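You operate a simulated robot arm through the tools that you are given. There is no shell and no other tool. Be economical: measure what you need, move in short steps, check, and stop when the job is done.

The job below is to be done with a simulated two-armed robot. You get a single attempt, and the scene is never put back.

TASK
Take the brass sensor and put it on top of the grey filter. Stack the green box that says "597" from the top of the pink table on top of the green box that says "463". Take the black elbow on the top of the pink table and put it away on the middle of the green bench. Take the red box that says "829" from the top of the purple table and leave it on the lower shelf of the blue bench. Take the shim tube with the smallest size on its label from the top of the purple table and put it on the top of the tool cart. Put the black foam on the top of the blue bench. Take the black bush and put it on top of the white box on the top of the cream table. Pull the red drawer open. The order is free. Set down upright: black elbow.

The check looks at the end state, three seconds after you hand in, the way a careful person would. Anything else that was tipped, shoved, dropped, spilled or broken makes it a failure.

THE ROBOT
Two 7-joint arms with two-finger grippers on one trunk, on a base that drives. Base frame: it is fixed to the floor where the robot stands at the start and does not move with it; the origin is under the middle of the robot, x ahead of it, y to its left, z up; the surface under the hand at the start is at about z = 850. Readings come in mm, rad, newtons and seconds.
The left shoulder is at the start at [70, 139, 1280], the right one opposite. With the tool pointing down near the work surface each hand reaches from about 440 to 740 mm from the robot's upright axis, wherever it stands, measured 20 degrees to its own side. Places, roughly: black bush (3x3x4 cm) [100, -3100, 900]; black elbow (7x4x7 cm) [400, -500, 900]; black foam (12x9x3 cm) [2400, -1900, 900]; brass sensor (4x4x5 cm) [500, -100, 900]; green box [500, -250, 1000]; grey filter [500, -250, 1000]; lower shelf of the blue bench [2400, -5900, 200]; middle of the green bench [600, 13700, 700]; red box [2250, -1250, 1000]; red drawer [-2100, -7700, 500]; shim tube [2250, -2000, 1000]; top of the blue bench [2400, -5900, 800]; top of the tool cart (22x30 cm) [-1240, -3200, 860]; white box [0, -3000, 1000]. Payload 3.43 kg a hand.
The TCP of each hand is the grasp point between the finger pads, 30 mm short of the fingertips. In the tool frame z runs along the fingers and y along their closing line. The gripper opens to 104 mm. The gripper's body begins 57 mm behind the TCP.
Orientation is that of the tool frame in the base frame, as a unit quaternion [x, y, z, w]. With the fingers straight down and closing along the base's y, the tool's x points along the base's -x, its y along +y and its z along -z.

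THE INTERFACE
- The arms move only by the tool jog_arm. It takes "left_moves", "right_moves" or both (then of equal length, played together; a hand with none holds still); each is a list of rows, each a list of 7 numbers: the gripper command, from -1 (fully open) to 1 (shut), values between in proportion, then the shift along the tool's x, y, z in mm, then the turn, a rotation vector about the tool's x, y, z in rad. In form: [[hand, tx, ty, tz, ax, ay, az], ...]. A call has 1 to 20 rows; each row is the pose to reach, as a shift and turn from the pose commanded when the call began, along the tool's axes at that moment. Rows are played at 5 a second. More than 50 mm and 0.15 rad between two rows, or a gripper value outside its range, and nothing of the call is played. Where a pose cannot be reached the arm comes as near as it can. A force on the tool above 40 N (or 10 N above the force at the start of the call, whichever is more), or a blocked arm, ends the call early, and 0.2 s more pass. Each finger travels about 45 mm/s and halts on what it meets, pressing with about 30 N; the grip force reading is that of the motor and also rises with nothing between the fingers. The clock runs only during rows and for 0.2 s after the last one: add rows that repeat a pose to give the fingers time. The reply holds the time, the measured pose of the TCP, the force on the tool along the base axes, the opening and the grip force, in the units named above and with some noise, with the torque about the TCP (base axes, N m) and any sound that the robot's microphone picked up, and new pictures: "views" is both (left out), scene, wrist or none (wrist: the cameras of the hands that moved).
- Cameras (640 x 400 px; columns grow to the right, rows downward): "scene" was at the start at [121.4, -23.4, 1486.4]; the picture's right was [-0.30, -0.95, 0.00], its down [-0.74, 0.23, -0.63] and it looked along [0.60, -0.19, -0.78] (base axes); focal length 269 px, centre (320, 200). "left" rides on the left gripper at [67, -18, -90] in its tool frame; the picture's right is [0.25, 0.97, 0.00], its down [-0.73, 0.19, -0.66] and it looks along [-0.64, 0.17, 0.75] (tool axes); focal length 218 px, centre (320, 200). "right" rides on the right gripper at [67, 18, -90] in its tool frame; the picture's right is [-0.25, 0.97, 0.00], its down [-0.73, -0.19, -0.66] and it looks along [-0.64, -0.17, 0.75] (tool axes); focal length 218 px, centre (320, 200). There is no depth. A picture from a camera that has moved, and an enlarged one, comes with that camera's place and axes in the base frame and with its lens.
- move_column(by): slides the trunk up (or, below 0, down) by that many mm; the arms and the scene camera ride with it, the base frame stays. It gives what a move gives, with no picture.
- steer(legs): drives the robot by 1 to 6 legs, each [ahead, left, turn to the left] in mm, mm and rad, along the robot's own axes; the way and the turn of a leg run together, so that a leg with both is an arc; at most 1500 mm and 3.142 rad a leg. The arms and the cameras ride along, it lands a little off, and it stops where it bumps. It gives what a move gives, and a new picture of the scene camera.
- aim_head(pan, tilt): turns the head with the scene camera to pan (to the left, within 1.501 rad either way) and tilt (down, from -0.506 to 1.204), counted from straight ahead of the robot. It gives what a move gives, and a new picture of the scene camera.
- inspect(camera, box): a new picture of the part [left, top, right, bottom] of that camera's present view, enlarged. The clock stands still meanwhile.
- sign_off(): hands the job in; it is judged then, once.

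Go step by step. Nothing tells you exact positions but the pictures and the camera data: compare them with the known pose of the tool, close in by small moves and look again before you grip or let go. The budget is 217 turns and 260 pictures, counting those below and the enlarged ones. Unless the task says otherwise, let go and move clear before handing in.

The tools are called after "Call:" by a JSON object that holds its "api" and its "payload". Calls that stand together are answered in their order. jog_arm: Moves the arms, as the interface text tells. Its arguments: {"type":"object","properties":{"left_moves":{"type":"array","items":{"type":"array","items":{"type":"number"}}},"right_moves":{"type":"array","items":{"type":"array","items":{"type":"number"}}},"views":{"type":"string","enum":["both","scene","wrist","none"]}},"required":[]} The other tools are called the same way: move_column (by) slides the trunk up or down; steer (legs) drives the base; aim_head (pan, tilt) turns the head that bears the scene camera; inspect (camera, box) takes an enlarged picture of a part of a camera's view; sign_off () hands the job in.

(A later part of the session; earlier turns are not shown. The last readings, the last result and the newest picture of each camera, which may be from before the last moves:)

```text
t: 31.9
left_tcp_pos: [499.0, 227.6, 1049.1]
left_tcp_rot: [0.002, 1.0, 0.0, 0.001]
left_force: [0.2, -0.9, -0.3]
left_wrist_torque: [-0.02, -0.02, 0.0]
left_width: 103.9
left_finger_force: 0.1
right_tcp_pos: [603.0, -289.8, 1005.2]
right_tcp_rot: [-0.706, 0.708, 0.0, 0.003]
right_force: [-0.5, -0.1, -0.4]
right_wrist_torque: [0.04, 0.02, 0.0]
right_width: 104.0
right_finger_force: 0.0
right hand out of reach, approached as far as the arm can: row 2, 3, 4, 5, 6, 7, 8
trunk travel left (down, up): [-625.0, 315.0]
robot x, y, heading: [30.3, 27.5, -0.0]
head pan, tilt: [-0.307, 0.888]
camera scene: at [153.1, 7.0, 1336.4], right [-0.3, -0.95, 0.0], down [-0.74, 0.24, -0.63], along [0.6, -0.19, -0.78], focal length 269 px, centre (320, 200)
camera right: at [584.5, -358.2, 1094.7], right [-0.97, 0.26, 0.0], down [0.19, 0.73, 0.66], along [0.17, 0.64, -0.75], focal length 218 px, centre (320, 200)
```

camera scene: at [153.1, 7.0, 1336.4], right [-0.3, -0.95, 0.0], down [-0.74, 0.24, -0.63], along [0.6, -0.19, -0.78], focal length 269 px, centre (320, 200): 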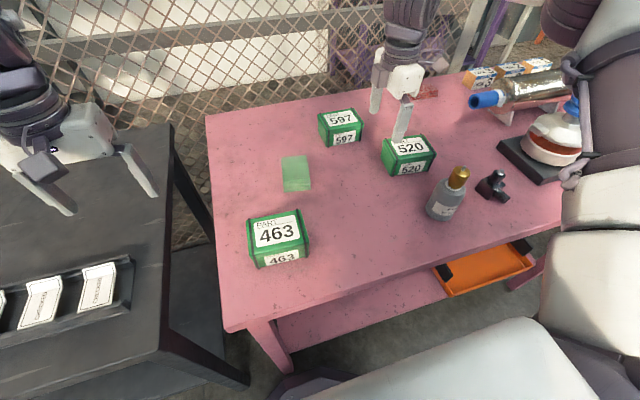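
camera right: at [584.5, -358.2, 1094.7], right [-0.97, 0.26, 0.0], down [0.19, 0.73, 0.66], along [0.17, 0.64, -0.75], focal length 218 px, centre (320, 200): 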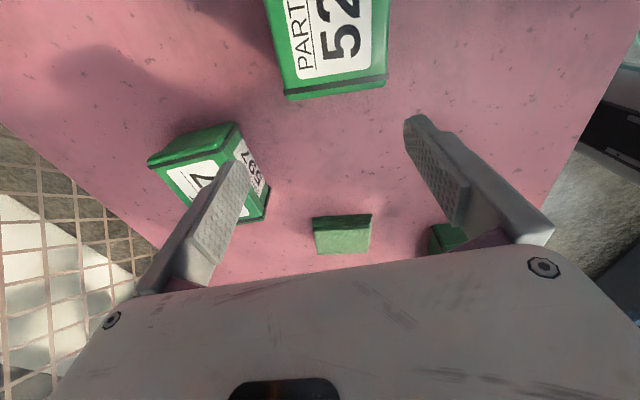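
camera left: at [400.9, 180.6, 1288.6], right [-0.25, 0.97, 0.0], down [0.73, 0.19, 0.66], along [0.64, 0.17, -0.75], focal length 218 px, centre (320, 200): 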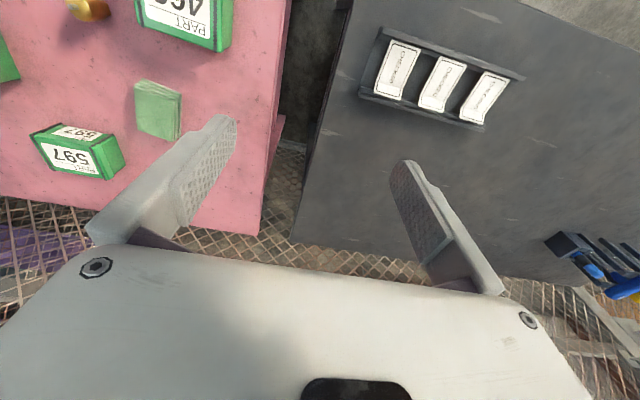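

The arm stops short here too, and the posture seems to depend on shoulder height. I'll raise the trunk and try reaching down and forward from there.

Call:
{"api": "move_column", "payload": {"by": 150}}

Call:
{"api": "jog_arm", "payload": {"right_moves": [[-1, -15, -30, 20, 0, 0, 0], [-1, -30, -60, 40, 0, 0, 0], [-1, -45, -95, 60, 0, 0, 0], [-1, -52, -130, 80, 0, 0, 0], [-1, -52, -139, 110, 0, 0, 0], [-1, -52, -139, 140, 0, 0, 0], [-1, -52, -139, 150, 0, 0, 0]], "views": "both"}}

```text
t: 33.6
left_tcp_pos: [498.7, 228.9, 1198.3]
left_tcp_rot: [0.001, 1.0, 0.0, 0.0]
left_force: [0.1, -0.4, -0.1]
left_wrist_torque: [-0.01, -0.01, 0.01]
left_width: 104.0
left_finger_force: 0.1
right_tcp_pos: [602.2, -290.6, 1154.6]
right_tcp_rot: [-0.707, 0.707, 0.0, 0.003]
right_force: [0.8, 0.6, 0.0]
right_wrist_torque: [-0.01, -0.01, 0.04]
right_width: 104.1
right_finger_force: 0.1
trunk travel left (down, up): [-775.0, 165.0]
robot x, y, heading: [31.5, 31.2, -0.001]
head pan, tilt: [-0.307, 0.888]
```

```text
t: 35.2
left_tcp_pos: [498.1, 227.6, 1199.1]
left_tcp_rot: [0.001, 1.0, 0.0, 0.0]
left_force: [-0.3, 0.5, -0.6]
left_wrist_torque: [0.01, 0.0, 0.01]
left_width: 104.2
left_finger_force: 0.1
right_tcp_pos: [611.9, -289.3, 1050.2]
right_tcp_rot: [-0.707, 0.708, -0.001, 0.003]
right_force: [-0.3, 0.1, 1.3]
right_wrist_torque: [0.0, 0.0, -0.01]
right_width: 103.9
right_finger_force: 0.1
right hand out of reach, approached as far as the arm can: row 1, 2, 3, 4, 5, 6, 7
trunk travel left (down, up): [-775.0, 165.0]
robot x, y, heading: [28.7, 30.6, 0.0]
head pan, tilt: [-0.307, 0.888]
camera scene: at [153.4, 7.2, 1486.4], right [-0.3, -0.95, 0.0], down [-0.74, 0.24, -0.63], along [0.6, -0.19, -0.78], focal length 269 px, centre (320, 200)
camera right: at [593.7, -358.2, 1140.4], right [-0.97, 0.26, -0.01], down [0.19, 0.73, 0.66], along [0.17, 0.64, -0.75], focal length 218 px, centre (320, 200)
```

scene: 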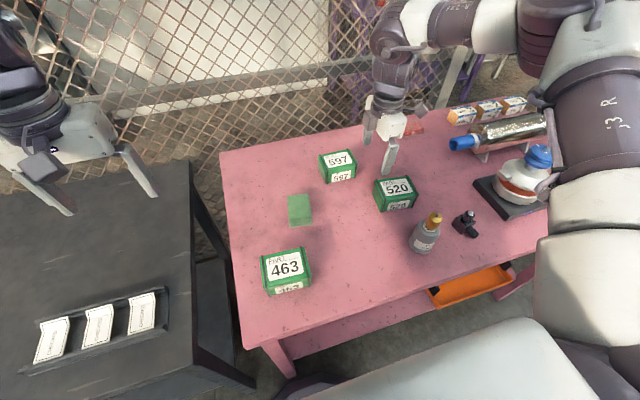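
right: 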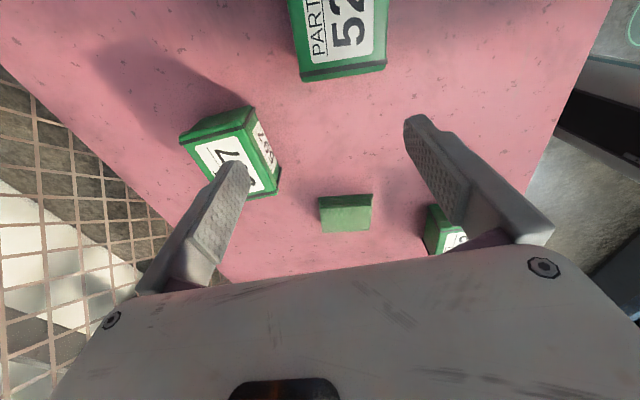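

The elbow sticks out to the right and the shoulder seems limited inward. I'll test whether a hand position farther to the right side lets the arm extend.

Call:
{"api": "jog_arm", "payload": {"right_moves": [[-1, 40, -20, 0, 0, 0, 0], [-1, 80, -40, 0, 0, 0, 0], [-1, 120, -60, 0, 0, 0, 0], [-1, 140, -95, 0, 0, 0, 0], [-1, 140, -130, 20, 0, 0, 0], [-1, 140, -130, 40, 0, 0, 0], [-1, 140, -130, 40, 0, 0, 0]], "views": "scene"}}

```text
t: 36.9
left_tcp_pos: [498.8, 228.8, 1198.7]
left_tcp_rot: [0.001, 1.0, 0.001, 0.0]
left_force: [0.4, 0.0, -0.7]
left_wrist_torque: [0.0, -0.02, 0.0]
left_width: 104.0
left_finger_force: 0.0
right_tcp_pos: [628.4, -411.9, 1044.6]
right_tcp_rot: [-0.706, 0.708, -0.001, 0.003]
right_force: [-0.1, 0.7, -0.1]
right_wrist_torque: [0.0, 0.01, 0.04]
right_width: 104.1
right_finger_force: 0.0
right hand out of reach, approached as far as the arm can: row 1, 2, 3, 4, 5, 6, 7
trunk travel left (down, up): [-775.0, 165.0]
robot x, y, heading: [30.0, 31.6, -0.005]
head pan, tilt: [-0.307, 0.888]
camera scene: at [153.4, 7.1, 1486.4], right [-0.3, -0.95, 0.0], down [-0.74, 0.24, -0.63], along [0.6, -0.19, -0.78], focal length 269 px, centre (320, 200)
```

scene: 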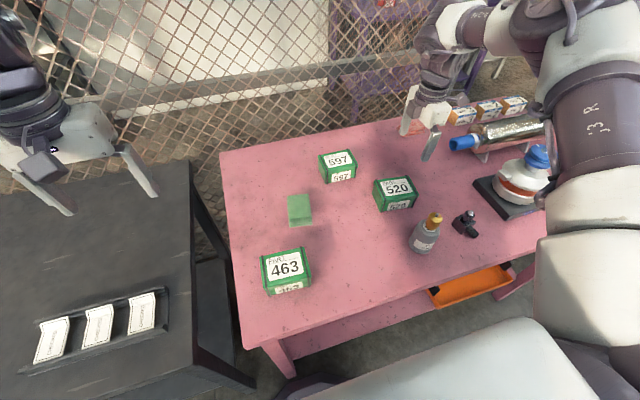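

The right arm does stretch farther out to its right side, to about 740 mm from the axis at -36°. So I'll turn the base left and move closer, which puts the box on that bearing.

Call:
{"api": "jog_arm", "payload": {"right_moves": [[-1, 0, 30, 0, 0, 0, 0], [-1, 0, 60, 0, 0, 0, 0], [-1, 0, 60, 0, 0, 0, 0]], "views": "none"}}

Call:
{"api": "steer", "payload": {"legs": [[55, 28, 0.235]]}}

```text
t: 37.6
left_tcp_pos: [499.0, 229.0, 1197.6]
left_tcp_rot: [0.002, 1.0, 0.0, -0.001]
left_force: [0.4, 0.1, -1.0]
left_wrist_torque: [-0.03, 0.0, 0.02]
left_width: 103.9
left_finger_force: 0.0
right_tcp_pos: [567.1, -414.6, 1040.1]
right_tcp_rot: [-0.706, 0.708, 0.0, 0.002]
right_force: [0.3, -0.2, -0.2]
right_wrist_torque: [0.0, 0.01, 0.04]
right_width: 104.0
right_finger_force: 0.0
trunk travel left (down, up): [-775.0, 165.0]
robot x, y, heading: [29.8, 29.5, -0.005]
head pan, tilt: [-0.307, 0.888]
```

```text
t: 39.0
left_tcp_pos: [482.8, 325.6, 1198.4]
left_tcp_rot: [-0.085, 0.996, 0.0, 0.0]
left_force: [0.3, 0.2, 0.2]
left_wrist_torque: [-0.01, -0.03, -0.01]
left_width: 103.9
left_finger_force: 0.0
right_tcp_pos: [657.3, -296.8, 1041.5]
right_tcp_rot: [0.764, -0.645, -0.001, -0.003]
right_force: [-0.4, 0.1, -0.5]
right_wrist_torque: [0.0, -0.02, 0.03]
right_width: 103.9
right_finger_force: 0.1
trunk travel left (down, up): [-775.0, 165.0]
robot x, y, heading: [56.2, 49.0, 0.17]
head pan, tilt: [-0.307, 0.888]
stopped in leg 1: the robot was blocked; the commanded pose is now the measured one
camera scene: at [180.1, 48.6, 1486.4], right [-0.14, -0.99, 0.0], down [-0.77, 0.11, -0.63], along [0.63, -0.09, -0.78], focal length 269 px, centre (320, 200)
```

scene: 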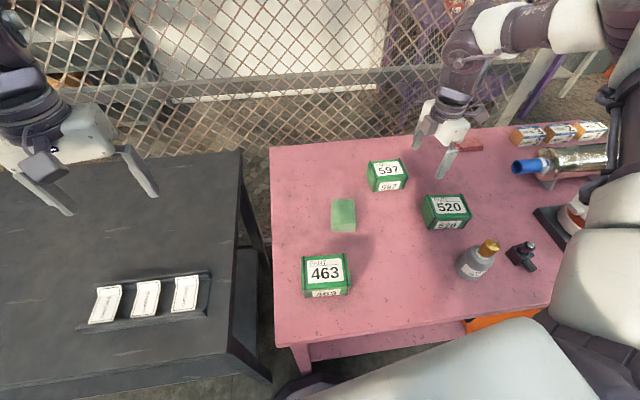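

The base touched something, so I'll back off 12 mm and turn a bit more in place.

Call:
{"api": "steer", "payload": {"legs": [[-12, 0, 0], [0, 0, 0.2]]}}

```text
t: 40.5
left_tcp_pos: [409.7, 400.1, 1197.9]
left_tcp_rot: [-0.183, 0.983, 0.0, 0.0]
left_force: [0.1, -0.1, 0.3]
left_wrist_torque: [0.02, 0.04, 0.02]
left_width: 103.8
left_finger_force: 0.1
right_tcp_pos: [704.8, -175.2, 1041.5]
right_tcp_rot: [0.824, -0.567, 0.0, -0.002]
right_force: [-0.8, 0.4, 0.8]
right_wrist_torque: [0.03, 0.03, 0.03]
right_width: 103.9
right_finger_force: 0.1
trunk travel left (down, up): [-775.0, 165.0]
robot x, y, heading: [45.5, 47.3, 0.366]
head pan, tilt: [-0.307, 0.888]
camera scene: at [167.9, 70.3, 1486.3], right [0.06, -1.0, 0.0], down [-0.78, -0.05, -0.63], along [0.63, 0.04, -0.78], focal length 269 px, centre (320, 200)
```

scene: 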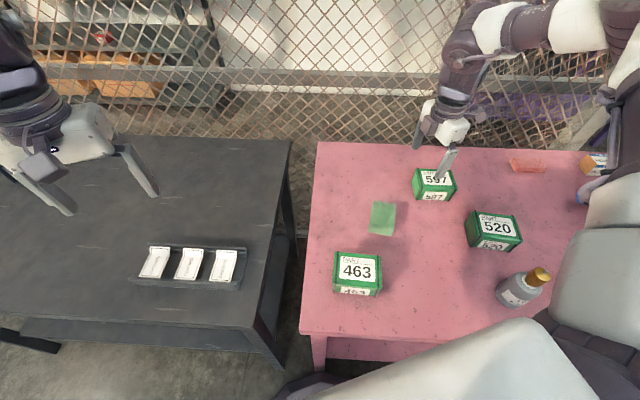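

The hand is now near the box, so I'll square its yaw and shift it right above 597.

Call:
{"api": "jog_arm", "payload": {"right_moves": [[-1, 24, -4, 0, 0, 0, 0.122], [-1, 48, -8, 0, 0, 0, 0.244], [-1, 72, -12, 0, 0, 0, 0.366], [-1, 72, -12, 0, 0, 0, 0.366]], "views": "wrist"}}

```text
t: 41.5
left_tcp_pos: [409.0, 401.5, 1198.5]
left_tcp_rot: [-0.182, 0.983, 0.001, 0.0]
left_force: [-0.7, -0.6, 0.0]
left_wrist_torque: [0.0, -0.02, 0.01]
left_width: 104.0
left_finger_force: 0.0
right_tcp_pos: [739.5, -237.2, 1042.2]
right_tcp_rot: [0.707, -0.707, -0.001, -0.002]
right_force: [0.0, 0.6, 0.6]
right_wrist_torque: [-0.02, 0.02, -0.01]
right_width: 103.6
right_finger_force: 0.1
trunk travel left (down, up): [-775.0, 165.0]
robot x, y, heading: [44.8, 51.0, 0.364]
head pan, tilt: [-0.307, 0.888]
camera right: at [722.8, -305.6, 1132.3], right [-0.97, 0.25, 0.0], down [0.19, 0.73, 0.66], along [0.17, 0.64, -0.75], focal length 218 px, centre (320, 200)
```

right: 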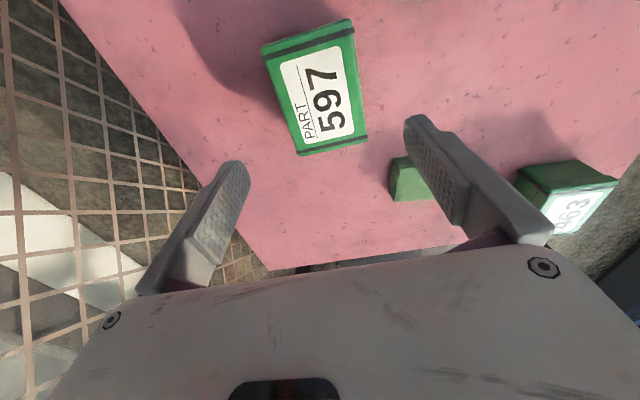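

Reachable now. I'll nudge 10 mm toward -y and lower the trunk, which keeps the arm posture.

Call:
{"api": "jog_arm", "payload": {"right_moves": [[-1, 10, 0, 0, 0, 0, 0], [-1, 10, 0, 0, 0, 0, 0]], "views": "none"}}

Call:
{"api": "move_column", "payload": {"by": -95}}

Call:
{"api": "jog_arm", "payload": {"right_moves": [[-1, 0, 0, 0, 0, 0, 0]], "views": "both"}}

```text
t: 42.0
left_tcp_pos: [408.9, 400.8, 1198.5]
left_tcp_rot: [-0.183, 0.983, 0.0, 0.001]
left_force: [0.6, -0.7, -0.4]
left_wrist_torque: [0.0, -0.02, 0.0]
left_width: 104.1
left_finger_force: 0.1
right_tcp_pos: [740.9, -247.9, 1041.1]
right_tcp_rot: [-0.707, 0.707, 0.001, 0.003]
right_force: [-0.3, -0.1, 0.3]
right_wrist_torque: [0.0, -0.02, -0.01]
right_width: 104.1
right_finger_force: 0.1
trunk travel left (down, up): [-775.0, 165.0]
robot x, y, heading: [47.7, 48.9, 0.365]
head pan, tilt: [-0.307, 0.888]
```

```text
t: 43.3
left_tcp_pos: [409.3, 401.1, 1104.4]
left_tcp_rot: [-0.182, 0.983, 0.0, 0.0]
left_force: [0.5, 0.2, 0.1]
left_wrist_torque: [0.04, 0.01, 0.03]
left_width: 104.3
left_finger_force: 0.0
right_tcp_pos: [740.6, -246.6, 945.9]
right_tcp_rot: [0.708, -0.707, -0.001, -0.004]
right_force: [0.0, -0.3, 1.5]
right_wrist_torque: [-0.02, 0.01, 0.01]
right_width: 103.9
right_finger_force: 0.2
trunk travel left (down, up): [-680.0, 260.0]
robot x, y, heading: [45.7, 47.8, 0.363]
head pan, tilt: [-0.307, 0.888]
```

```text
t: 43.7
left_tcp_pos: [408.2, 401.3, 1103.7]
left_tcp_rot: [-0.182, 0.983, 0.0, -0.001]
left_force: [0.3, 0.9, 0.2]
left_wrist_torque: [-0.02, 0.0, 0.0]
left_width: 104.0
left_finger_force: 0.0
right_tcp_pos: [741.0, -247.0, 945.1]
right_tcp_rot: [-0.707, 0.707, 0.001, 0.003]
right_force: [-0.3, 0.4, -0.6]
right_wrist_torque: [-0.03, 0.0, -0.03]
right_width: 104.0
right_finger_force: 0.0
trunk travel left (down, up): [-680.0, 260.0]
robot x, y, heading: [44.9, 48.8, 0.364]
head pan, tilt: [-0.307, 0.888]
camera scene: at [167.0, 71.2, 1391.4], right [0.06, -1.0, 0.0], down [-0.77, -0.05, -0.63], along [0.63, 0.04, -0.78], focal length 269 px, centre (320, 200)
camera right: at [723.2, -315.6, 1036.1], right [-0.97, 0.25, 0.0], down [0.19, 0.73, 0.66], along [0.17, 0.64, -0.75], focal length 218 px, centre (320, 200)
```

scene: 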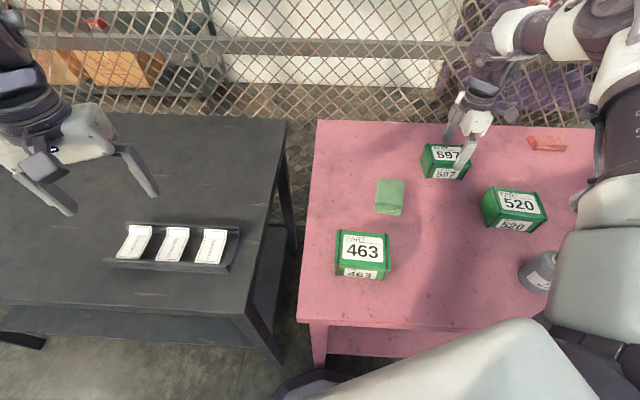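
right: 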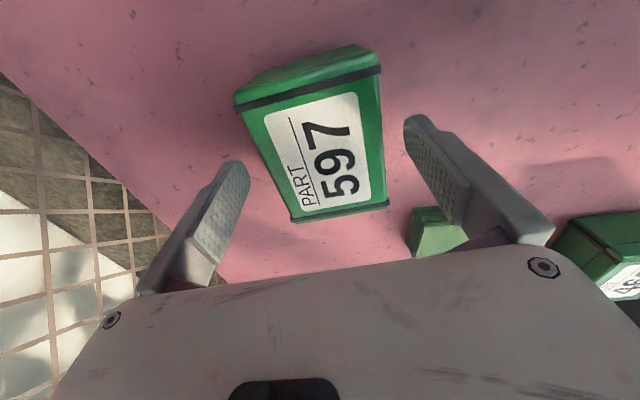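

The box is centred between the fingers. I'll lower 45 mm and look before closing.

Call:
{"api": "move_column", "payload": {"by": -45}}

Call:
{"api": "jog_arm", "payload": {"right_moves": [[-1, 0, 0, 0, 0, 0, 0]], "views": "wrist"}}

```text
t: 44.6
left_tcp_pos: [408.7, 401.1, 1058.2]
left_tcp_rot: [-0.182, 0.983, 0.0, -0.001]
left_force: [0.6, -0.3, -0.1]
left_wrist_torque: [0.03, -0.05, -0.01]
left_width: 103.9
left_finger_force: 0.0
right_tcp_pos: [741.5, -247.2, 901.2]
right_tcp_rot: [0.707, -0.707, -0.001, -0.003]
right_force: [-0.7, -0.4, -0.7]
right_wrist_torque: [0.01, 0.03, -0.04]
right_width: 104.1
right_finger_force: 0.1
trunk travel left (down, up): [-635.0, 305.0]
robot x, y, heading: [44.5, 45.6, 0.363]
head pan, tilt: [-0.307, 0.888]
```

```text
t: 45.0
left_tcp_pos: [408.6, 401.0, 1058.4]
left_tcp_rot: [-0.182, 0.983, 0.0, 0.0]
left_force: [-0.2, 0.0, 0.1]
left_wrist_torque: [0.01, 0.0, -0.01]
left_width: 104.0
left_finger_force: 0.2
right_tcp_pos: [741.0, -247.0, 900.5]
right_tcp_rot: [0.707, -0.707, -0.001, -0.002]
right_force: [-0.4, 0.5, 0.1]
right_wrist_torque: [-0.01, 0.01, -0.01]
right_width: 104.2
right_finger_force: 0.1
trunk travel left (down, up): [-635.0, 305.0]
robot x, y, heading: [43.4, 49.1, 0.37]
head pan, tilt: [-0.307, 0.888]
camera right: at [723.1, -315.6, 991.1], right [-0.97, 0.25, 0.0], down [0.19, 0.73, 0.66], along [0.17, 0.64, -0.75], focal length 218 px, centre (320, 200)
```

right: 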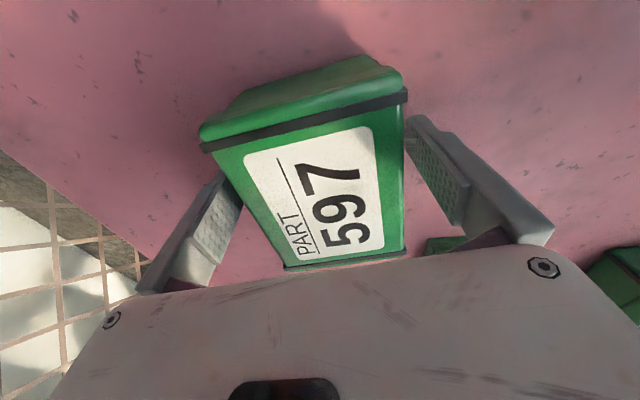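

The fingers straddle the box and it's centred, so I'll close and lift slightly.

Call:
{"api": "jog_arm", "payload": {"right_moves": [[-0.6, 0, 0, 0, 0, 0, 0], [-0.3, 0, 0, 0, 0, 0, 0], [0.2, 0, 0, 0, 0, 0, 0], [1, 0, 0, 0, 0, 0, 0], [1, 0, 0, 0, 0, 0, 0], [1, 0, 0, 0, 0, 0, 0], [1, 0, 0, -10, 0, 0, 0], [1, 0, 0, -20, 0, 0, 0]], "views": "wrist"}}

```text
t: 46.8
left_tcp_pos: [409.0, 400.6, 1058.7]
left_tcp_rot: [-0.183, 0.983, 0.0, 0.0]
left_force: [-0.9, -0.1, -0.3]
left_wrist_torque: [0.02, -0.04, -0.04]
left_width: 104.1
left_finger_force: 0.0
right_tcp_pos: [741.0, -247.4, 919.7]
right_tcp_rot: [0.707, -0.707, 0.0, -0.002]
right_force: [0.3, -0.6, -5.6]
right_wrist_torque: [-0.03, 0.0, 0.0]
right_width: 79.5
right_finger_force: 30.0
trunk travel left (down, up): [-635.0, 305.0]
robot x, y, heading: [44.5, 47.5, 0.368]
head pan, tilt: [-0.307, 0.888]
camera right: at [722.7, -316.4, 1010.5], right [-0.97, 0.25, 0.0], down [0.19, 0.73, 0.66], along [0.17, 0.64, -0.75], focal length 218 px, centre (320, 200)
```

right: 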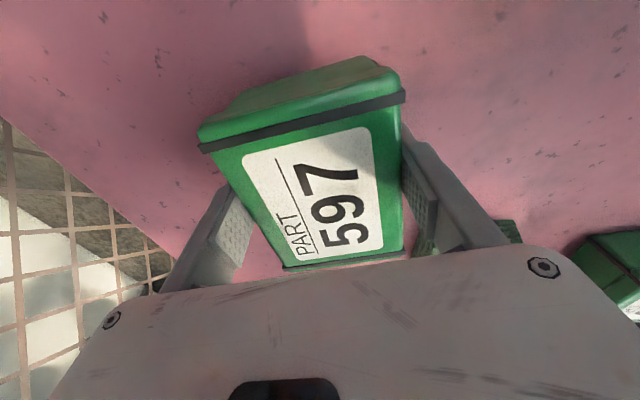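

Box 597 is held at 79.5 mm width. I'll raise the trunk, pull the hand in, and move the base so the box comes over 463.

Call:
{"api": "move_column", "payload": {"by": 130}}

Call:
{"api": "jog_arm", "payload": {"right_moves": [[1, -16, 31, 0, 0, 0, 0], [1, -32, 62, 0, 0, 0, 0], [1, -48, 94, 0, 0, 0, 0], [1, -65, 126, 0, 0, 0, 0], [1, -65, 126, 0, 0, 0, 0]], "views": "none"}}

Call:
{"api": "steer", "payload": {"legs": [[-102, 236, 0]]}}

Call:
{"api": "jog_arm", "payload": {"right_moves": [[1, 0, 0, 0, 0, 0, 0]], "views": "wrist"}}

```text
t: 48.4
left_tcp_pos: [410.1, 400.5, 1188.8]
left_tcp_rot: [-0.182, 0.983, 0.0, -0.001]
left_force: [0.7, -0.6, 0.2]
left_wrist_torque: [0.01, 0.01, -0.01]
left_width: 103.7
left_finger_force: 0.0
right_tcp_pos: [741.0, -248.8, 1050.1]
right_tcp_rot: [-0.707, 0.707, 0.001, 0.003]
right_force: [-1.2, 0.4, -3.6]
right_wrist_torque: [-0.04, -0.01, -0.02]
right_width: 79.6
right_finger_force: 29.6
trunk travel left (down, up): [-765.0, 175.0]
robot x, y, heading: [43.2, 45.7, 0.367]
head pan, tilt: [-0.307, 0.888]
```

```text
t: 49.6
left_tcp_pos: [409.2, 400.3, 1188.7]
left_tcp_rot: [-0.182, 0.983, -0.001, 0.001]
left_force: [0.0, -0.4, 0.6]
left_wrist_torque: [-0.01, 0.04, -0.05]
left_width: 104.2
left_finger_force: 0.1
right_tcp_pos: [615.2, -180.1, 1052.4]
right_tcp_rot: [-0.707, 0.707, 0.001, 0.003]
right_force: [0.5, 0.0, -5.3]
right_wrist_torque: [-0.02, 0.0, 0.02]
right_width: 79.7
right_finger_force: 30.6
trunk travel left (down, up): [-765.0, 175.0]
robot x, y, heading: [41.8, 45.3, 0.363]
head pan, tilt: [-0.307, 0.888]
```

```text
t: 51.5
left_tcp_pos: [228.9, 580.5, 1188.3]
left_tcp_rot: [-0.181, 0.983, 0.0, 0.0]
left_force: [-0.2, 0.2, 0.1]
left_wrist_torque: [-0.01, 0.01, 0.02]
left_width: 103.8
left_finger_force: 0.0
right_tcp_pos: [434.6, -1.5, 1051.4]
right_tcp_rot: [0.708, -0.707, -0.002, -0.002]
right_force: [-0.9, -0.2, -4.7]
right_wrist_torque: [-0.08, 0.04, 0.0]
right_width: 80.0
right_finger_force: 30.4
trunk travel left (down, up): [-765.0, 175.0]
robot x, y, heading: [-138.6, 226.9, 0.368]
head pan, tilt: [-0.307, 0.888]
camera scene: at [-12.6, 249.4, 1476.2], right [0.06, -1.0, 0.0], down [-0.78, -0.05, -0.63], along [0.63, 0.04, -0.78], focal length 269 px, centre (320, 200)
```

scene: 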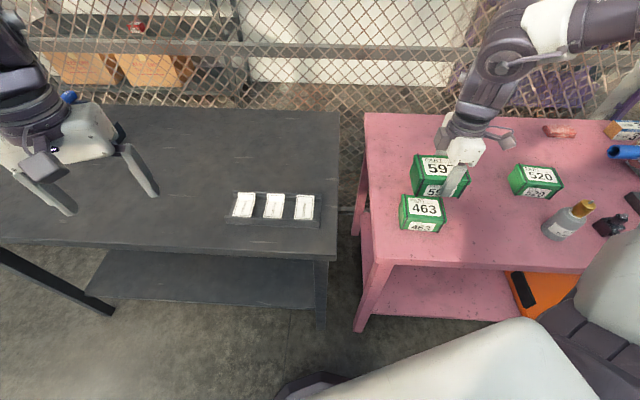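

```text
t: 51.9
left_tcp_pos: [229.1, 580.2, 1190.0]
left_tcp_rot: [-0.181, 0.983, 0.0, -0.001]
left_force: [-0.5, -0.3, -0.4]
left_wrist_torque: [0.02, 0.01, 0.0]
left_width: 103.9
left_finger_force: 0.1
right_tcp_pos: [433.5, 0.9, 1052.3]
right_tcp_rot: [-0.707, 0.707, 0.002, 0.002]
right_force: [-0.2, 0.1, -5.2]
right_wrist_torque: [-0.02, 0.02, -0.01]
right_width: 79.8
right_finger_force: 29.9
trunk travel left (down, up): [-765.0, 175.0]
robot x, y, heading: [-135.2, 227.8, 0.37]
head pan, tilt: [-0.307, 0.888]
camera right: at [416.4, -69.4, 1142.6], right [-0.97, 0.25, 0.0], down [0.19, 0.73, 0.66], along [0.17, 0.64, -0.75], focal length 218 px, centre (320, 200)
```

right: 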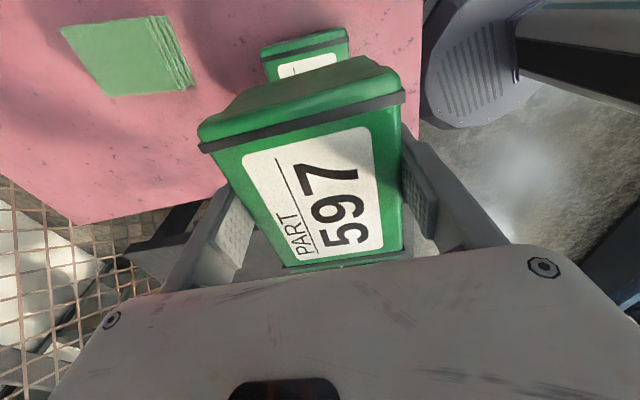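

I'll zoom in on the scene view to compare the held box with 463 below.

Call:
{"api": "inspect", "payload": {"camera": "scene", "box": [370, 120, 510, 250]}}

```text
3.08 times, centred on (440, 185) of scene
camera zoom: at [-13.7, 250.5, 1476.3], right [0.06, -1.0, 0.0], down [-0.78, -0.05, -0.63], along [0.63, 0.04, -0.78], focal length 829 px, centre (-49, 246)
```

zoom: 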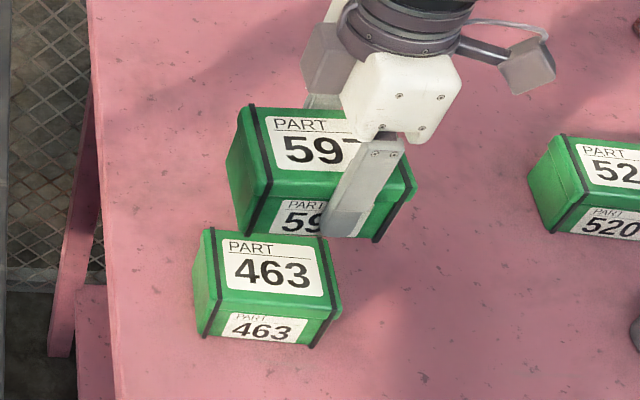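

463 is centred near [439, 1] with a slight clockwise yaw of about 3°. I'll adjust and lower most of the way with the trunk.

Call:
{"api": "jog_arm", "payload": {"right_moves": [[1, 0, -5, 0, 0, 0, 0.05], [1, 0, -5, 0, 0, 0, 0.05]], "views": "none"}}

Call:
{"api": "move_column", "payload": {"by": -88}}

Call:
{"api": "inspect", "payload": {"camera": "scene", "box": [380, 110, 520, 250]}}

```text
t: 52.5
left_tcp_pos: [226.9, 582.0, 1187.3]
left_tcp_rot: [-0.181, 0.983, 0.0, 0.0]
left_force: [0.5, -0.1, -0.3]
left_wrist_torque: [0.0, -0.01, 0.03]
left_width: 104.1
left_finger_force: 0.1
right_tcp_pos: [438.7, -1.6, 1052.3]
right_tcp_rot: [-0.688, 0.725, 0.001, 0.003]
right_force: [-1.5, 0.6, -4.8]
right_wrist_torque: [-0.06, 0.03, -0.01]
right_width: 79.7
right_finger_force: 29.9
trunk travel left (down, up): [-765.0, 175.0]
robot x, y, heading: [-133.5, 226.7, 0.367]
head pan, tilt: [-0.307, 0.888]
```

```text
t: 53.7
left_tcp_pos: [227.4, 581.5, 1100.6]
left_tcp_rot: [-0.181, 0.984, 0.0, 0.0]
left_force: [-0.6, -0.3, -0.3]
left_wrist_torque: [0.01, -0.02, -0.03]
left_width: 103.9
left_finger_force: 0.0
right_tcp_pos: [438.7, -1.4, 964.9]
right_tcp_rot: [-0.689, 0.724, 0.002, 0.002]
right_force: [0.2, -0.4, -4.8]
right_wrist_torque: [0.0, 0.01, -0.01]
right_width: 79.8
right_finger_force: 29.9
trunk travel left (down, up): [-677.0, 263.0]
robot x, y, heading: [-139.9, 231.1, 0.366]
head pan, tilt: [-0.307, 0.888]
```

```text
2.86 times, centred on (450, 180) of scene
camera zoom: at [-14.4, 250.9, 1388.4], right [0.06, -1.0, 0.0], down [-0.77, -0.05, -0.63], along [0.63, 0.04, -0.78], focal length 770 px, centre (-51, 257)
```

zoom: 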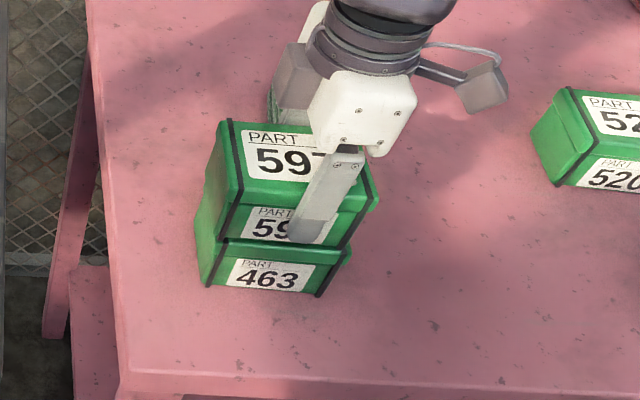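

The boxes look aligned. I'll lower in small steps until contact.

Call:
{"api": "jog_arm", "payload": {"right_moves": [[1, 0, 0, 8, 0, 0, 0], [1, 0, 0, 12, 0, 0, 0], [1, 0, 0, 15, 0, 0, 0], [1, 0, 0, 15, 0, 0, 0]], "views": "wrist"}}

Call:
{"api": "inspect", "payload": {"camera": "scene", "box": [390, 110, 490, 220]}}

```text
t: 54.7
left_tcp_pos: [223.5, 582.8, 1101.5]
left_tcp_rot: [-0.182, 0.983, 0.0, 0.001]
left_force: [-0.2, 0.7, 0.2]
left_wrist_torque: [0.0, -0.03, 0.02]
left_width: 103.9
left_finger_force: 0.0
right_tcp_pos: [438.1, 0.0, 952.3]
right_tcp_rot: [-0.689, 0.724, -0.001, 0.004]
right_force: [3.9, 0.0, 30.8]
right_wrist_torque: [0.25, 1.14, -0.01]
right_width: 79.9
right_finger_force: 29.9
trunk travel left (down, up): [-677.0, 263.0]
robot x, y, heading: [-134.0, 230.8, 0.369]
head pan, tilt: [-0.307, 0.888]
camera right: at [415.4, -67.1, 1042.8], right [-0.95, 0.3, -0.01], down [0.22, 0.72, 0.66], along [0.2, 0.63, -0.75], focal length 218 px, centre (320, 200)
```

right: 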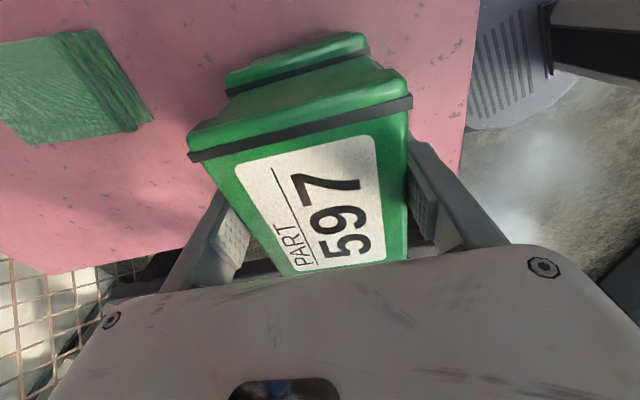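

```text
3.64 times, centred on (440, 165) of scene
camera zoom: at [-18.4, 253.0, 1388.8], right [0.06, -1.0, 0.0], down [-0.77, -0.05, -0.63], along [0.63, 0.04, -0.77], focal length 980 px, centre (-116, 327)
```

zoom: 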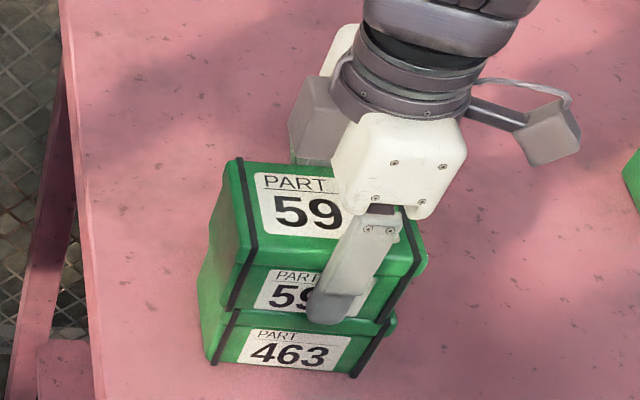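

It's in contact and the edges line up. I'll ease the pressure, release and rise.

Call:
{"api": "jog_arm", "payload": {"right_moves": [[1, 0, 0, -2, 0, 0, 0], [0.4, 0, 0, -3, 0, 0, 0], [0, 0, 0, -3, 0, 0, 0], [-0.7, 0, 0, -3, 0, 0, 0], [-1, 0, 0, -3, 0, 0, 0], [-1, 0, 0, -3, 0, 0, 0], [-1, 0, 0, -40, 0, 0, 0], [-1, 0, 0, -85, 0, 0, 0], [-1, 0, 0, -110, 0, 0, 0]], "views": "both"}}

```text
t: 56.7
left_tcp_pos: [227.8, 581.3, 1101.4]
left_tcp_rot: [-0.182, 0.983, 0.0, 0.0]
left_force: [-0.8, 0.1, 0.0]
left_wrist_torque: [0.02, 0.0, 0.01]
left_width: 104.1
left_finger_force: 0.2
right_tcp_pos: [437.4, 1.3, 1063.1]
right_tcp_rot: [-0.689, 0.725, 0.001, 0.003]
right_force: [0.7, 0.2, 0.4]
right_wrist_torque: [-0.02, 0.01, 0.01]
right_width: 104.0
right_finger_force: 0.1
trunk travel left (down, up): [-677.0, 263.0]
robot x, y, heading: [-136.5, 223.6, 0.365]
head pan, tilt: [-0.307, 0.888]
camera scene: at [-15.1, 251.2, 1388.4], right [0.06, -1.0, 0.0], down [-0.77, -0.05, -0.63], along [0.63, 0.04, -0.78], focal length 269 px, centre (320, 200)
camera right: at [416.7, -65.6, 1152.4], right [-0.95, 0.3, 0.0], down [0.23, 0.72, 0.66], along [0.2, 0.63, -0.75], focal length 218 px, centre (320, 200)
```

scene: 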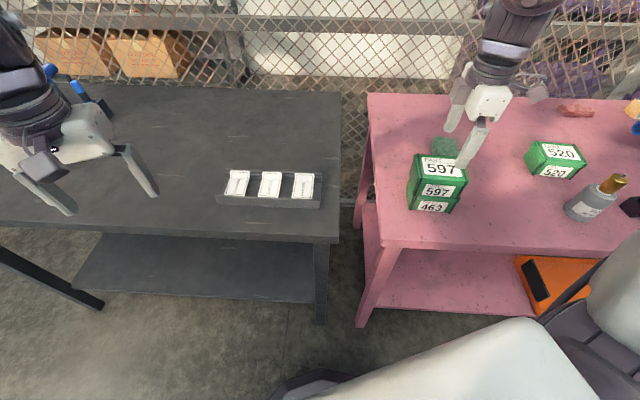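
right: 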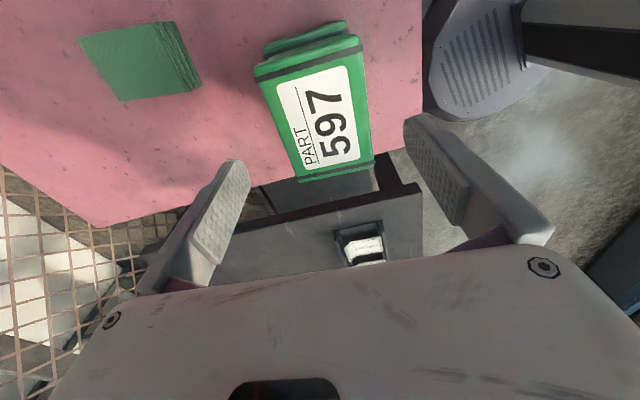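

597 is stacked on 463. Next is the elbow, so I'll drive to put it in the right arm's comfortable zone.

Call:
{"api": "move_column", "payload": {"by": 60}}

Call:
{"api": "steer", "payload": {"legs": [[-23, -340, 0], [0, 0, -0.365]]}}

Call:
{"api": "jog_arm", "payload": {"right_moves": [[-1, 0, 0, 0, 0, 0, 0.14], [-1, 0, 0, 0, 0, 0, 0.28], [-1, 0, 0, 0, 0, 0, 0.42], [-1, 0, 0, 0, 0, 0, 0.56], [-1, 0, 0, 0, 0, 0, 0.7], [-1, 0, 0, 0, 0, 0, 0.84], [-1, 0, 0, 0, 0, 0, 0.975], [-1, 0, 0, 0, 0, 0, 0.975]], "views": "wrist"}}

```text
t: 57.7
left_tcp_pos: [227.6, 582.0, 1160.2]
left_tcp_rot: [-0.182, 0.983, 0.0, 0.0]
left_force: [-0.6, 0.2, 0.0]
left_wrist_torque: [0.01, 0.01, -0.04]
left_width: 103.9
left_finger_force: 0.0
right_tcp_pos: [438.1, 1.4, 1122.7]
right_tcp_rot: [-0.689, 0.725, 0.001, 0.002]
right_force: [-0.5, -0.5, 0.0]
right_wrist_torque: [-0.03, 0.02, -0.01]
right_width: 104.0
right_finger_force: 0.1
trunk travel left (down, up): [-737.0, 203.0]
robot x, y, heading: [-137.1, 226.3, 0.365]
head pan, tilt: [-0.307, 0.888]
```

```text
t: 61.0
left_tcp_pos: [431.0, 102.1, 1160.8]
left_tcp_rot: [-0.003, 1.0, -0.001, 0.0]
left_force: [0.8, 0.6, 0.0]
left_wrist_torque: [0.0, -0.02, 0.04]
left_width: 104.0
left_finger_force: 0.0
right_tcp_pos: [422.9, -514.3, 1121.7]
right_tcp_rot: [-0.548, 0.836, -0.001, 0.002]
right_force: [0.1, 0.3, 0.0]
right_wrist_torque: [0.02, -0.01, 0.03]
right_width: 104.2
right_finger_force: 0.1
trunk travel left (down, up): [-737.0, 203.0]
robot x, y, heading: [-33.3, -103.8, 0.007]
head pan, tilt: [-0.307, 0.888]
camera scene: at [87.0, -122.7, 1448.4], right [-0.29, -0.96, 0.0], down [-0.74, 0.23, -0.63], along [0.6, -0.19, -0.78], focal length 269 px, centre (320, 200)
```

scene: 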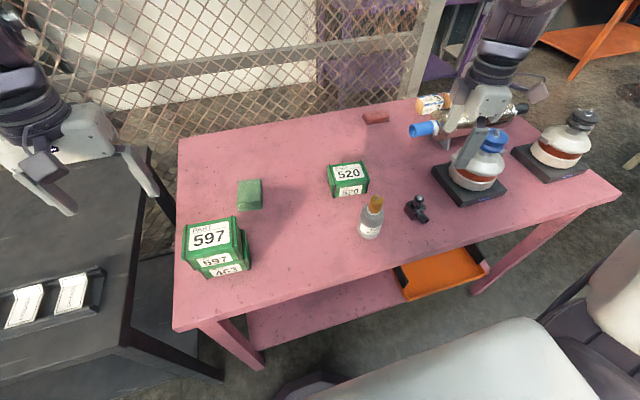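

```text
t: 62.8
left_tcp_pos: [430.2, 99.7, 1161.2]
left_tcp_rot: [-0.004, 1.0, 0.0, 0.0]
left_force: [-0.4, 0.2, -0.4]
left_wrist_torque: [0.03, 0.0, 0.06]
left_width: 104.2
left_finger_force: 0.1
right_tcp_pos: [424.0, -516.5, 1121.8]
right_tcp_rot: [-0.092, 0.996, 0.002, 0.002]
right_force: [0.2, -0.4, 0.8]
right_wrist_torque: [0.04, -0.04, 0.0]
right_width: 104.2
right_finger_force: 0.0
trunk travel left (down, up): [-737.0, 203.0]
robot x, y, heading: [-35.9, -102.6, 0.005]
head pan, tilt: [-0.307, 0.888]
camera right: at [354.7, -512.4, 1212.4], right [0.07, 1.0, 0.0], down [0.75, -0.06, 0.66], along [0.66, -0.04, -0.75], focal length 218 px, centre (320, 200)
```

right: 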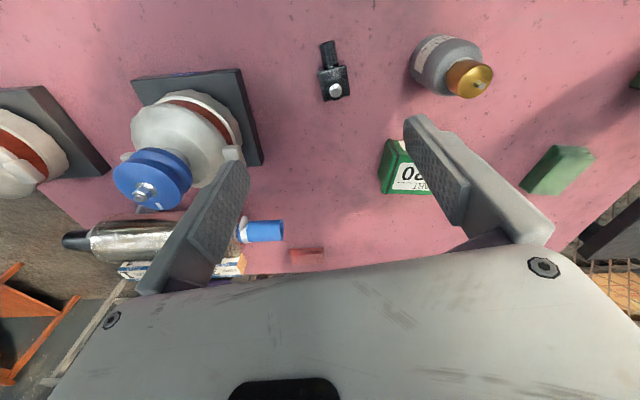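

The elbow axis is near [431, -497] with its tube pointing toward the robot, about 9° off. I'll align and lower partway.

Call:
{"api": "jog_arm", "payload": {"right_moves": [[-1, -10, 18, 0, 0, 0, 0], [-1, -10, 18, 0, 0, 0, 0]], "views": "none"}}

Call:
{"api": "move_column", "payload": {"by": -140}}

Call:
{"api": "jog_arm", "payload": {"right_moves": [[-1, 0, 0, 0, 0, 0, 0]], "views": "wrist"}}

```text
t: 63.4
left_tcp_pos: [430.3, 100.3, 1160.8]
left_tcp_rot: [-0.003, 1.0, 0.0, 0.0]
left_force: [0.9, 0.3, -0.4]
left_wrist_torque: [0.01, 0.03, 0.03]
left_width: 104.2
left_finger_force: 0.0
right_tcp_pos: [429.2, -496.2, 1121.5]
right_tcp_rot: [-0.093, 0.996, 0.001, 0.003]
right_force: [-0.3, -0.6, -0.1]
right_wrist_torque: [-0.01, -0.04, -0.03]
right_width: 104.3
right_finger_force: 0.1
trunk travel left (down, up): [-737.0, 203.0]
robot x, y, heading: [-32.8, -101.3, 0.006]
head pan, tilt: [-0.307, 0.888]
```

```text
t: 65.1
left_tcp_pos: [428.9, 100.1, 1020.2]
left_tcp_rot: [-0.004, 1.0, 0.0, 0.0]
left_force: [0.2, -0.9, 0.1]
left_wrist_torque: [0.02, 0.0, 0.0]
left_width: 103.9
left_finger_force: 0.1
right_tcp_pos: [429.8, -495.8, 981.2]
right_tcp_rot: [-0.093, 0.996, 0.001, 0.003]
right_force: [-0.6, 0.1, 0.4]
right_wrist_torque: [-0.01, -0.02, 0.01]
right_width: 104.1
right_finger_force: 0.1
trunk travel left (down, up): [-597.0, 343.0]
robot x, y, heading: [-35.4, -100.0, 0.011]
head pan, tilt: [-0.307, 0.888]
```

```text
t: 65.5
left_tcp_pos: [430.4, 101.5, 1021.0]
left_tcp_rot: [-0.003, 1.0, 0.0, 0.0]
left_force: [-0.6, 0.1, -0.5]
left_wrist_torque: [-0.04, -0.05, 0.01]
left_width: 104.0
left_finger_force: 0.0
right_tcp_pos: [428.4, -495.7, 982.3]
right_tcp_rot: [-0.094, 0.996, 0.001, 0.002]
right_force: [0.1, 0.2, -0.9]
right_wrist_torque: [0.01, 0.02, -0.02]
right_width: 103.9
right_finger_force: 0.1
trunk travel left (down, up): [-597.0, 343.0]
robot x, y, heading: [-32.1, -101.8, 0.008]
head pan, tilt: [-0.307, 0.888]
camera right: at [360.2, -492.8, 1072.8], right [0.07, 1.0, 0.0], down [0.75, -0.05, 0.66], along [0.66, -0.04, -0.75], focal length 218 px, centre (320, 200)
```

right: 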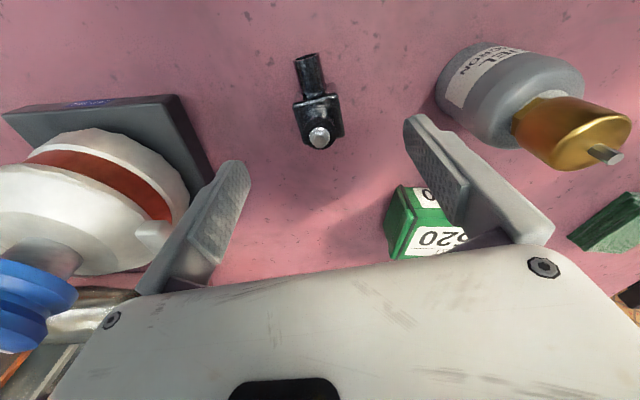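

The elbow is aligned. I'll raise the left hand clear of the box stack, then lower onto the elbow.

Call:
{"api": "jog_arm", "payload": {"left_moves": [[-1, 10, 20, -40, 0, 0, 0], [-1, 20, 40, -80, 0, 0, 0], [-1, 30, 60, -120, 0, 0, 0], [-1, 40, 80, -160, 0, 0, 0], [-1, 40, 80, -160, 0, 0, 0]], "views": "none"}}

Call:
{"api": "move_column", "payload": {"by": -88}}

Call:
{"api": "jog_arm", "payload": {"right_moves": [[-1, 0, 0, 0, 0, 0, 0]], "views": "wrist"}}

```text
t: 66.7
left_tcp_pos: [390.4, 179.8, 1178.9]
left_tcp_rot: [-0.005, 1.0, -0.001, -0.001]
left_force: [0.0, 0.2, -0.8]
left_wrist_torque: [-0.03, -0.03, 0.01]
left_width: 104.2
left_finger_force: 0.1
right_tcp_pos: [430.9, -495.5, 982.2]
right_tcp_rot: [-0.094, 0.996, 0.001, 0.001]
right_force: [1.2, -0.4, -0.1]
right_wrist_torque: [0.01, -0.01, 0.0]
right_width: 104.0
right_finger_force: 0.0
trunk travel left (down, up): [-597.0, 343.0]
robot x, y, heading: [-33.5, -100.0, 0.008]
head pan, tilt: [-0.307, 0.888]
```

```text
t: 67.9
left_tcp_pos: [387.3, 179.7, 1091.3]
left_tcp_rot: [-0.003, 1.0, 0.0, 0.0]
left_force: [0.1, 0.1, 0.0]
left_wrist_torque: [-0.02, 0.01, 0.03]
left_width: 103.9
left_finger_force: 0.1
right_tcp_pos: [429.8, -497.0, 894.0]
right_tcp_rot: [-0.093, 0.996, 0.0, 0.003]
right_force: [0.4, -0.3, -1.8]
right_wrist_torque: [0.03, -0.05, 0.01]
right_width: 103.9
right_finger_force: 0.1
trunk travel left (down, up): [-509.0, 431.0]
robot x, y, heading: [-33.6, -104.4, 0.008]
head pan, tilt: [-0.307, 0.888]
```

```text
t: 68.3
left_tcp_pos: [388.0, 179.9, 1092.2]
left_tcp_rot: [-0.003, 1.0, 0.001, 0.001]
left_force: [0.1, -0.1, 1.0]
left_wrist_torque: [0.0, 0.0, 0.01]
left_width: 103.9
left_finger_force: 0.0
right_tcp_pos: [429.4, -496.8, 895.9]
right_tcp_rot: [-0.093, 0.996, 0.001, 0.001]
right_force: [-1.2, 0.4, -0.2]
right_wrist_torque: [0.02, 0.01, -0.01]
right_width: 104.4
right_finger_force: 0.0
trunk travel left (down, up): [-509.0, 431.0]
robot x, y, heading: [-34.1, -103.2, 0.011]
head pan, tilt: [-0.307, 0.888]
camera right: at [360.1, -492.8, 984.8], right [0.07, 1.0, 0.0], down [0.75, -0.05, 0.66], along [0.66, -0.04, -0.75], focal length 218 px, centre (320, 200)
```

right: 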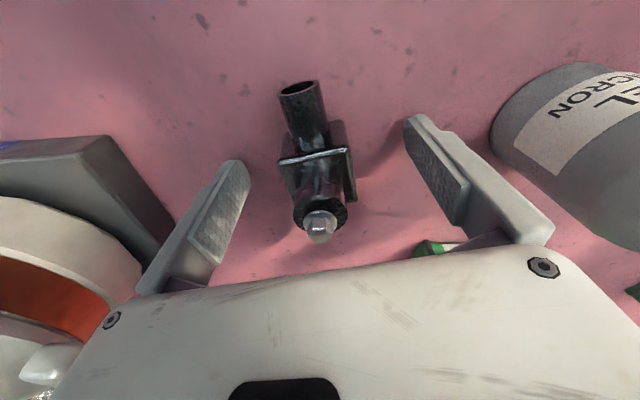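

The block sits right between the pads, so I'll close and lift a little.

Call:
{"api": "jog_arm", "payload": {"right_moves": [[-0.5, 0, 0, 0, 0, 0, 0], [0, 0, 0, 0, 0, 0, 0], [0.5, 0, 0, 0, 0, 0, 0], [1, 0, 0, 0, 0, 0, 0], [1, 0, 0, 0, 0, 0, 0], [1, 0, 0, 0, 0, 0, 0], [1, 0, 0, 0, 0, 0, 0], [1, 0, 0, -15, 0, 0, 0], [1, 0, 0, -30, 0, 0, 0]], "views": "wrist"}}

```text
t: 70.3
left_tcp_pos: [387.5, 179.9, 1090.9]
left_tcp_rot: [-0.004, 1.0, 0.0, 0.0]
left_force: [-0.3, 0.3, 0.9]
left_wrist_torque: [0.0, -0.02, -0.01]
left_width: 104.0
left_finger_force: 0.0
right_tcp_pos: [429.1, -495.9, 924.1]
right_tcp_rot: [-0.093, 0.996, 0.001, 0.001]
right_force: [0.1, 0.1, -4.4]
right_wrist_torque: [-0.03, 0.02, -0.01]
right_width: 39.5
right_finger_force: 29.8
trunk travel left (down, up): [-509.0, 431.0]
robot x, y, heading: [-33.8, -102.7, 0.006]
head pan, tilt: [-0.307, 0.888]
camera right: at [359.8, -492.0, 1013.8], right [0.07, 1.0, 0.0], down [0.75, -0.05, 0.66], along [0.66, -0.04, -0.75], focal length 218 px, centre (320, 200)
```

right: 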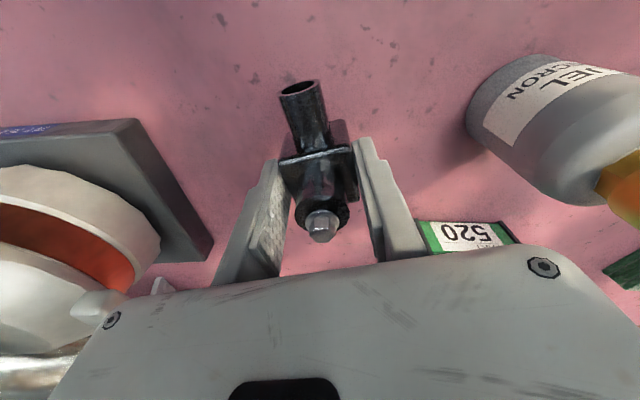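

The elbow is held. I'll raise it, back away from the table, turn toward the north and look ahead.

Call:
{"api": "move_column", "payload": {"by": 230}}

Call:
{"api": "steer", "payload": {"legs": [[-350, 0, 0], [0, 0, 1.55]]}}

Call:
{"api": "aim_head", "payload": {"pan": 0, "tilt": 0.25}}

```text
t: 72.8
left_tcp_pos: [387.7, 179.5, 1320.9]
left_tcp_rot: [-0.003, 1.0, 0.0, 0.001]
left_force: [0.1, 0.4, -0.2]
left_wrist_torque: [0.04, -0.03, 0.01]
left_width: 103.9
left_finger_force: 0.0
right_tcp_pos: [430.4, -496.0, 1152.6]
right_tcp_rot: [-0.093, 0.996, 0.001, 0.002]
right_force: [-0.2, -0.6, -3.3]
right_wrist_torque: [0.02, -0.01, 0.0]
right_width: 39.5
right_finger_force: 29.5
trunk travel left (down, up): [-739.0, 201.0]
robot x, y, heading: [-37.9, -105.0, 0.007]
head pan, tilt: [-0.307, 0.888]
```

```text
t: 78.8
left_tcp_pos: [-661.5, 323.0, 1321.0]
left_tcp_rot: [-0.706, 0.708, 0.0, 0.0]
left_force: [-0.1, 0.3, 0.2]
left_wrist_torque: [-0.01, 0.02, 0.03]
left_width: 104.0
left_finger_force: 0.2
right_tcp_pos: [15.9, 356.7, 1153.7]
right_tcp_rot: [0.767, -0.642, -0.002, 0.0]
right_force: [-0.2, 0.6, -3.1]
right_wrist_torque: [0.0, 0.0, 0.02]
right_width: 39.6
right_finger_force: 29.9
trunk travel left (down, up): [-739.0, 201.0]
robot x, y, heading: [-380.9, -100.6, 1.569]
head pan, tilt: [-0.307, 0.888]
camera scene: at [-360.6, 19.4, 1450.4], right [0.95, -0.3, 0.0], down [-0.24, -0.74, -0.63], along [0.19, 0.6, -0.78], focal length 269 px, centre (320, 200)
```

scene: 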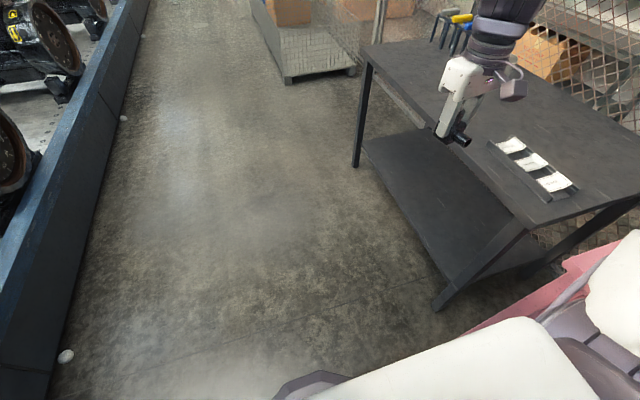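

```text
t: 79.9
left_tcp_pos: [-660.0, 321.4, 1321.7]
left_tcp_rot: [-0.706, 0.708, 0.0, 0.001]
left_force: [-0.7, 0.1, 0.9]
left_wrist_torque: [-0.01, 0.01, 0.01]
left_width: 103.8
left_finger_force: 0.1
right_tcp_pos: [15.2, 355.6, 1153.3]
right_tcp_rot: [0.767, -0.642, -0.003, 0.0]
right_force: [0.6, 0.2, -3.7]
right_wrist_torque: [0.03, 0.0, -0.01]
right_width: 39.5
right_finger_force: 29.8
trunk travel left (down, up): [-739.0, 201.0]
robot x, y, heading: [-381.5, -103.8, 1.568]
head pan, tilt: [0.0, 0.25]
camera scene: at [-383.8, 40.2, 1506.3], right [1.0, 0.0, 0.0], down [0.0, -0.25, -0.97], along [0.0, 0.97, -0.25], focal length 269 px, centre (320, 200)
```

scene: 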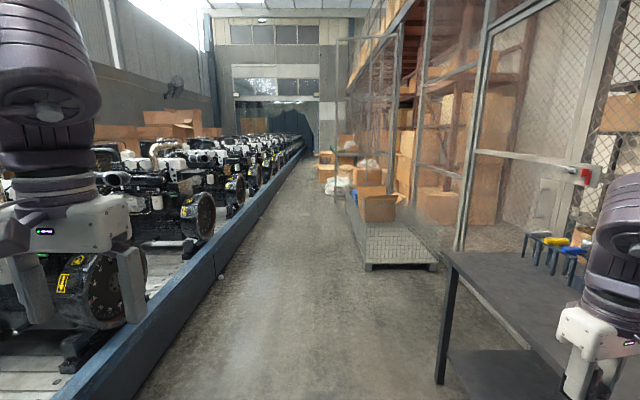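

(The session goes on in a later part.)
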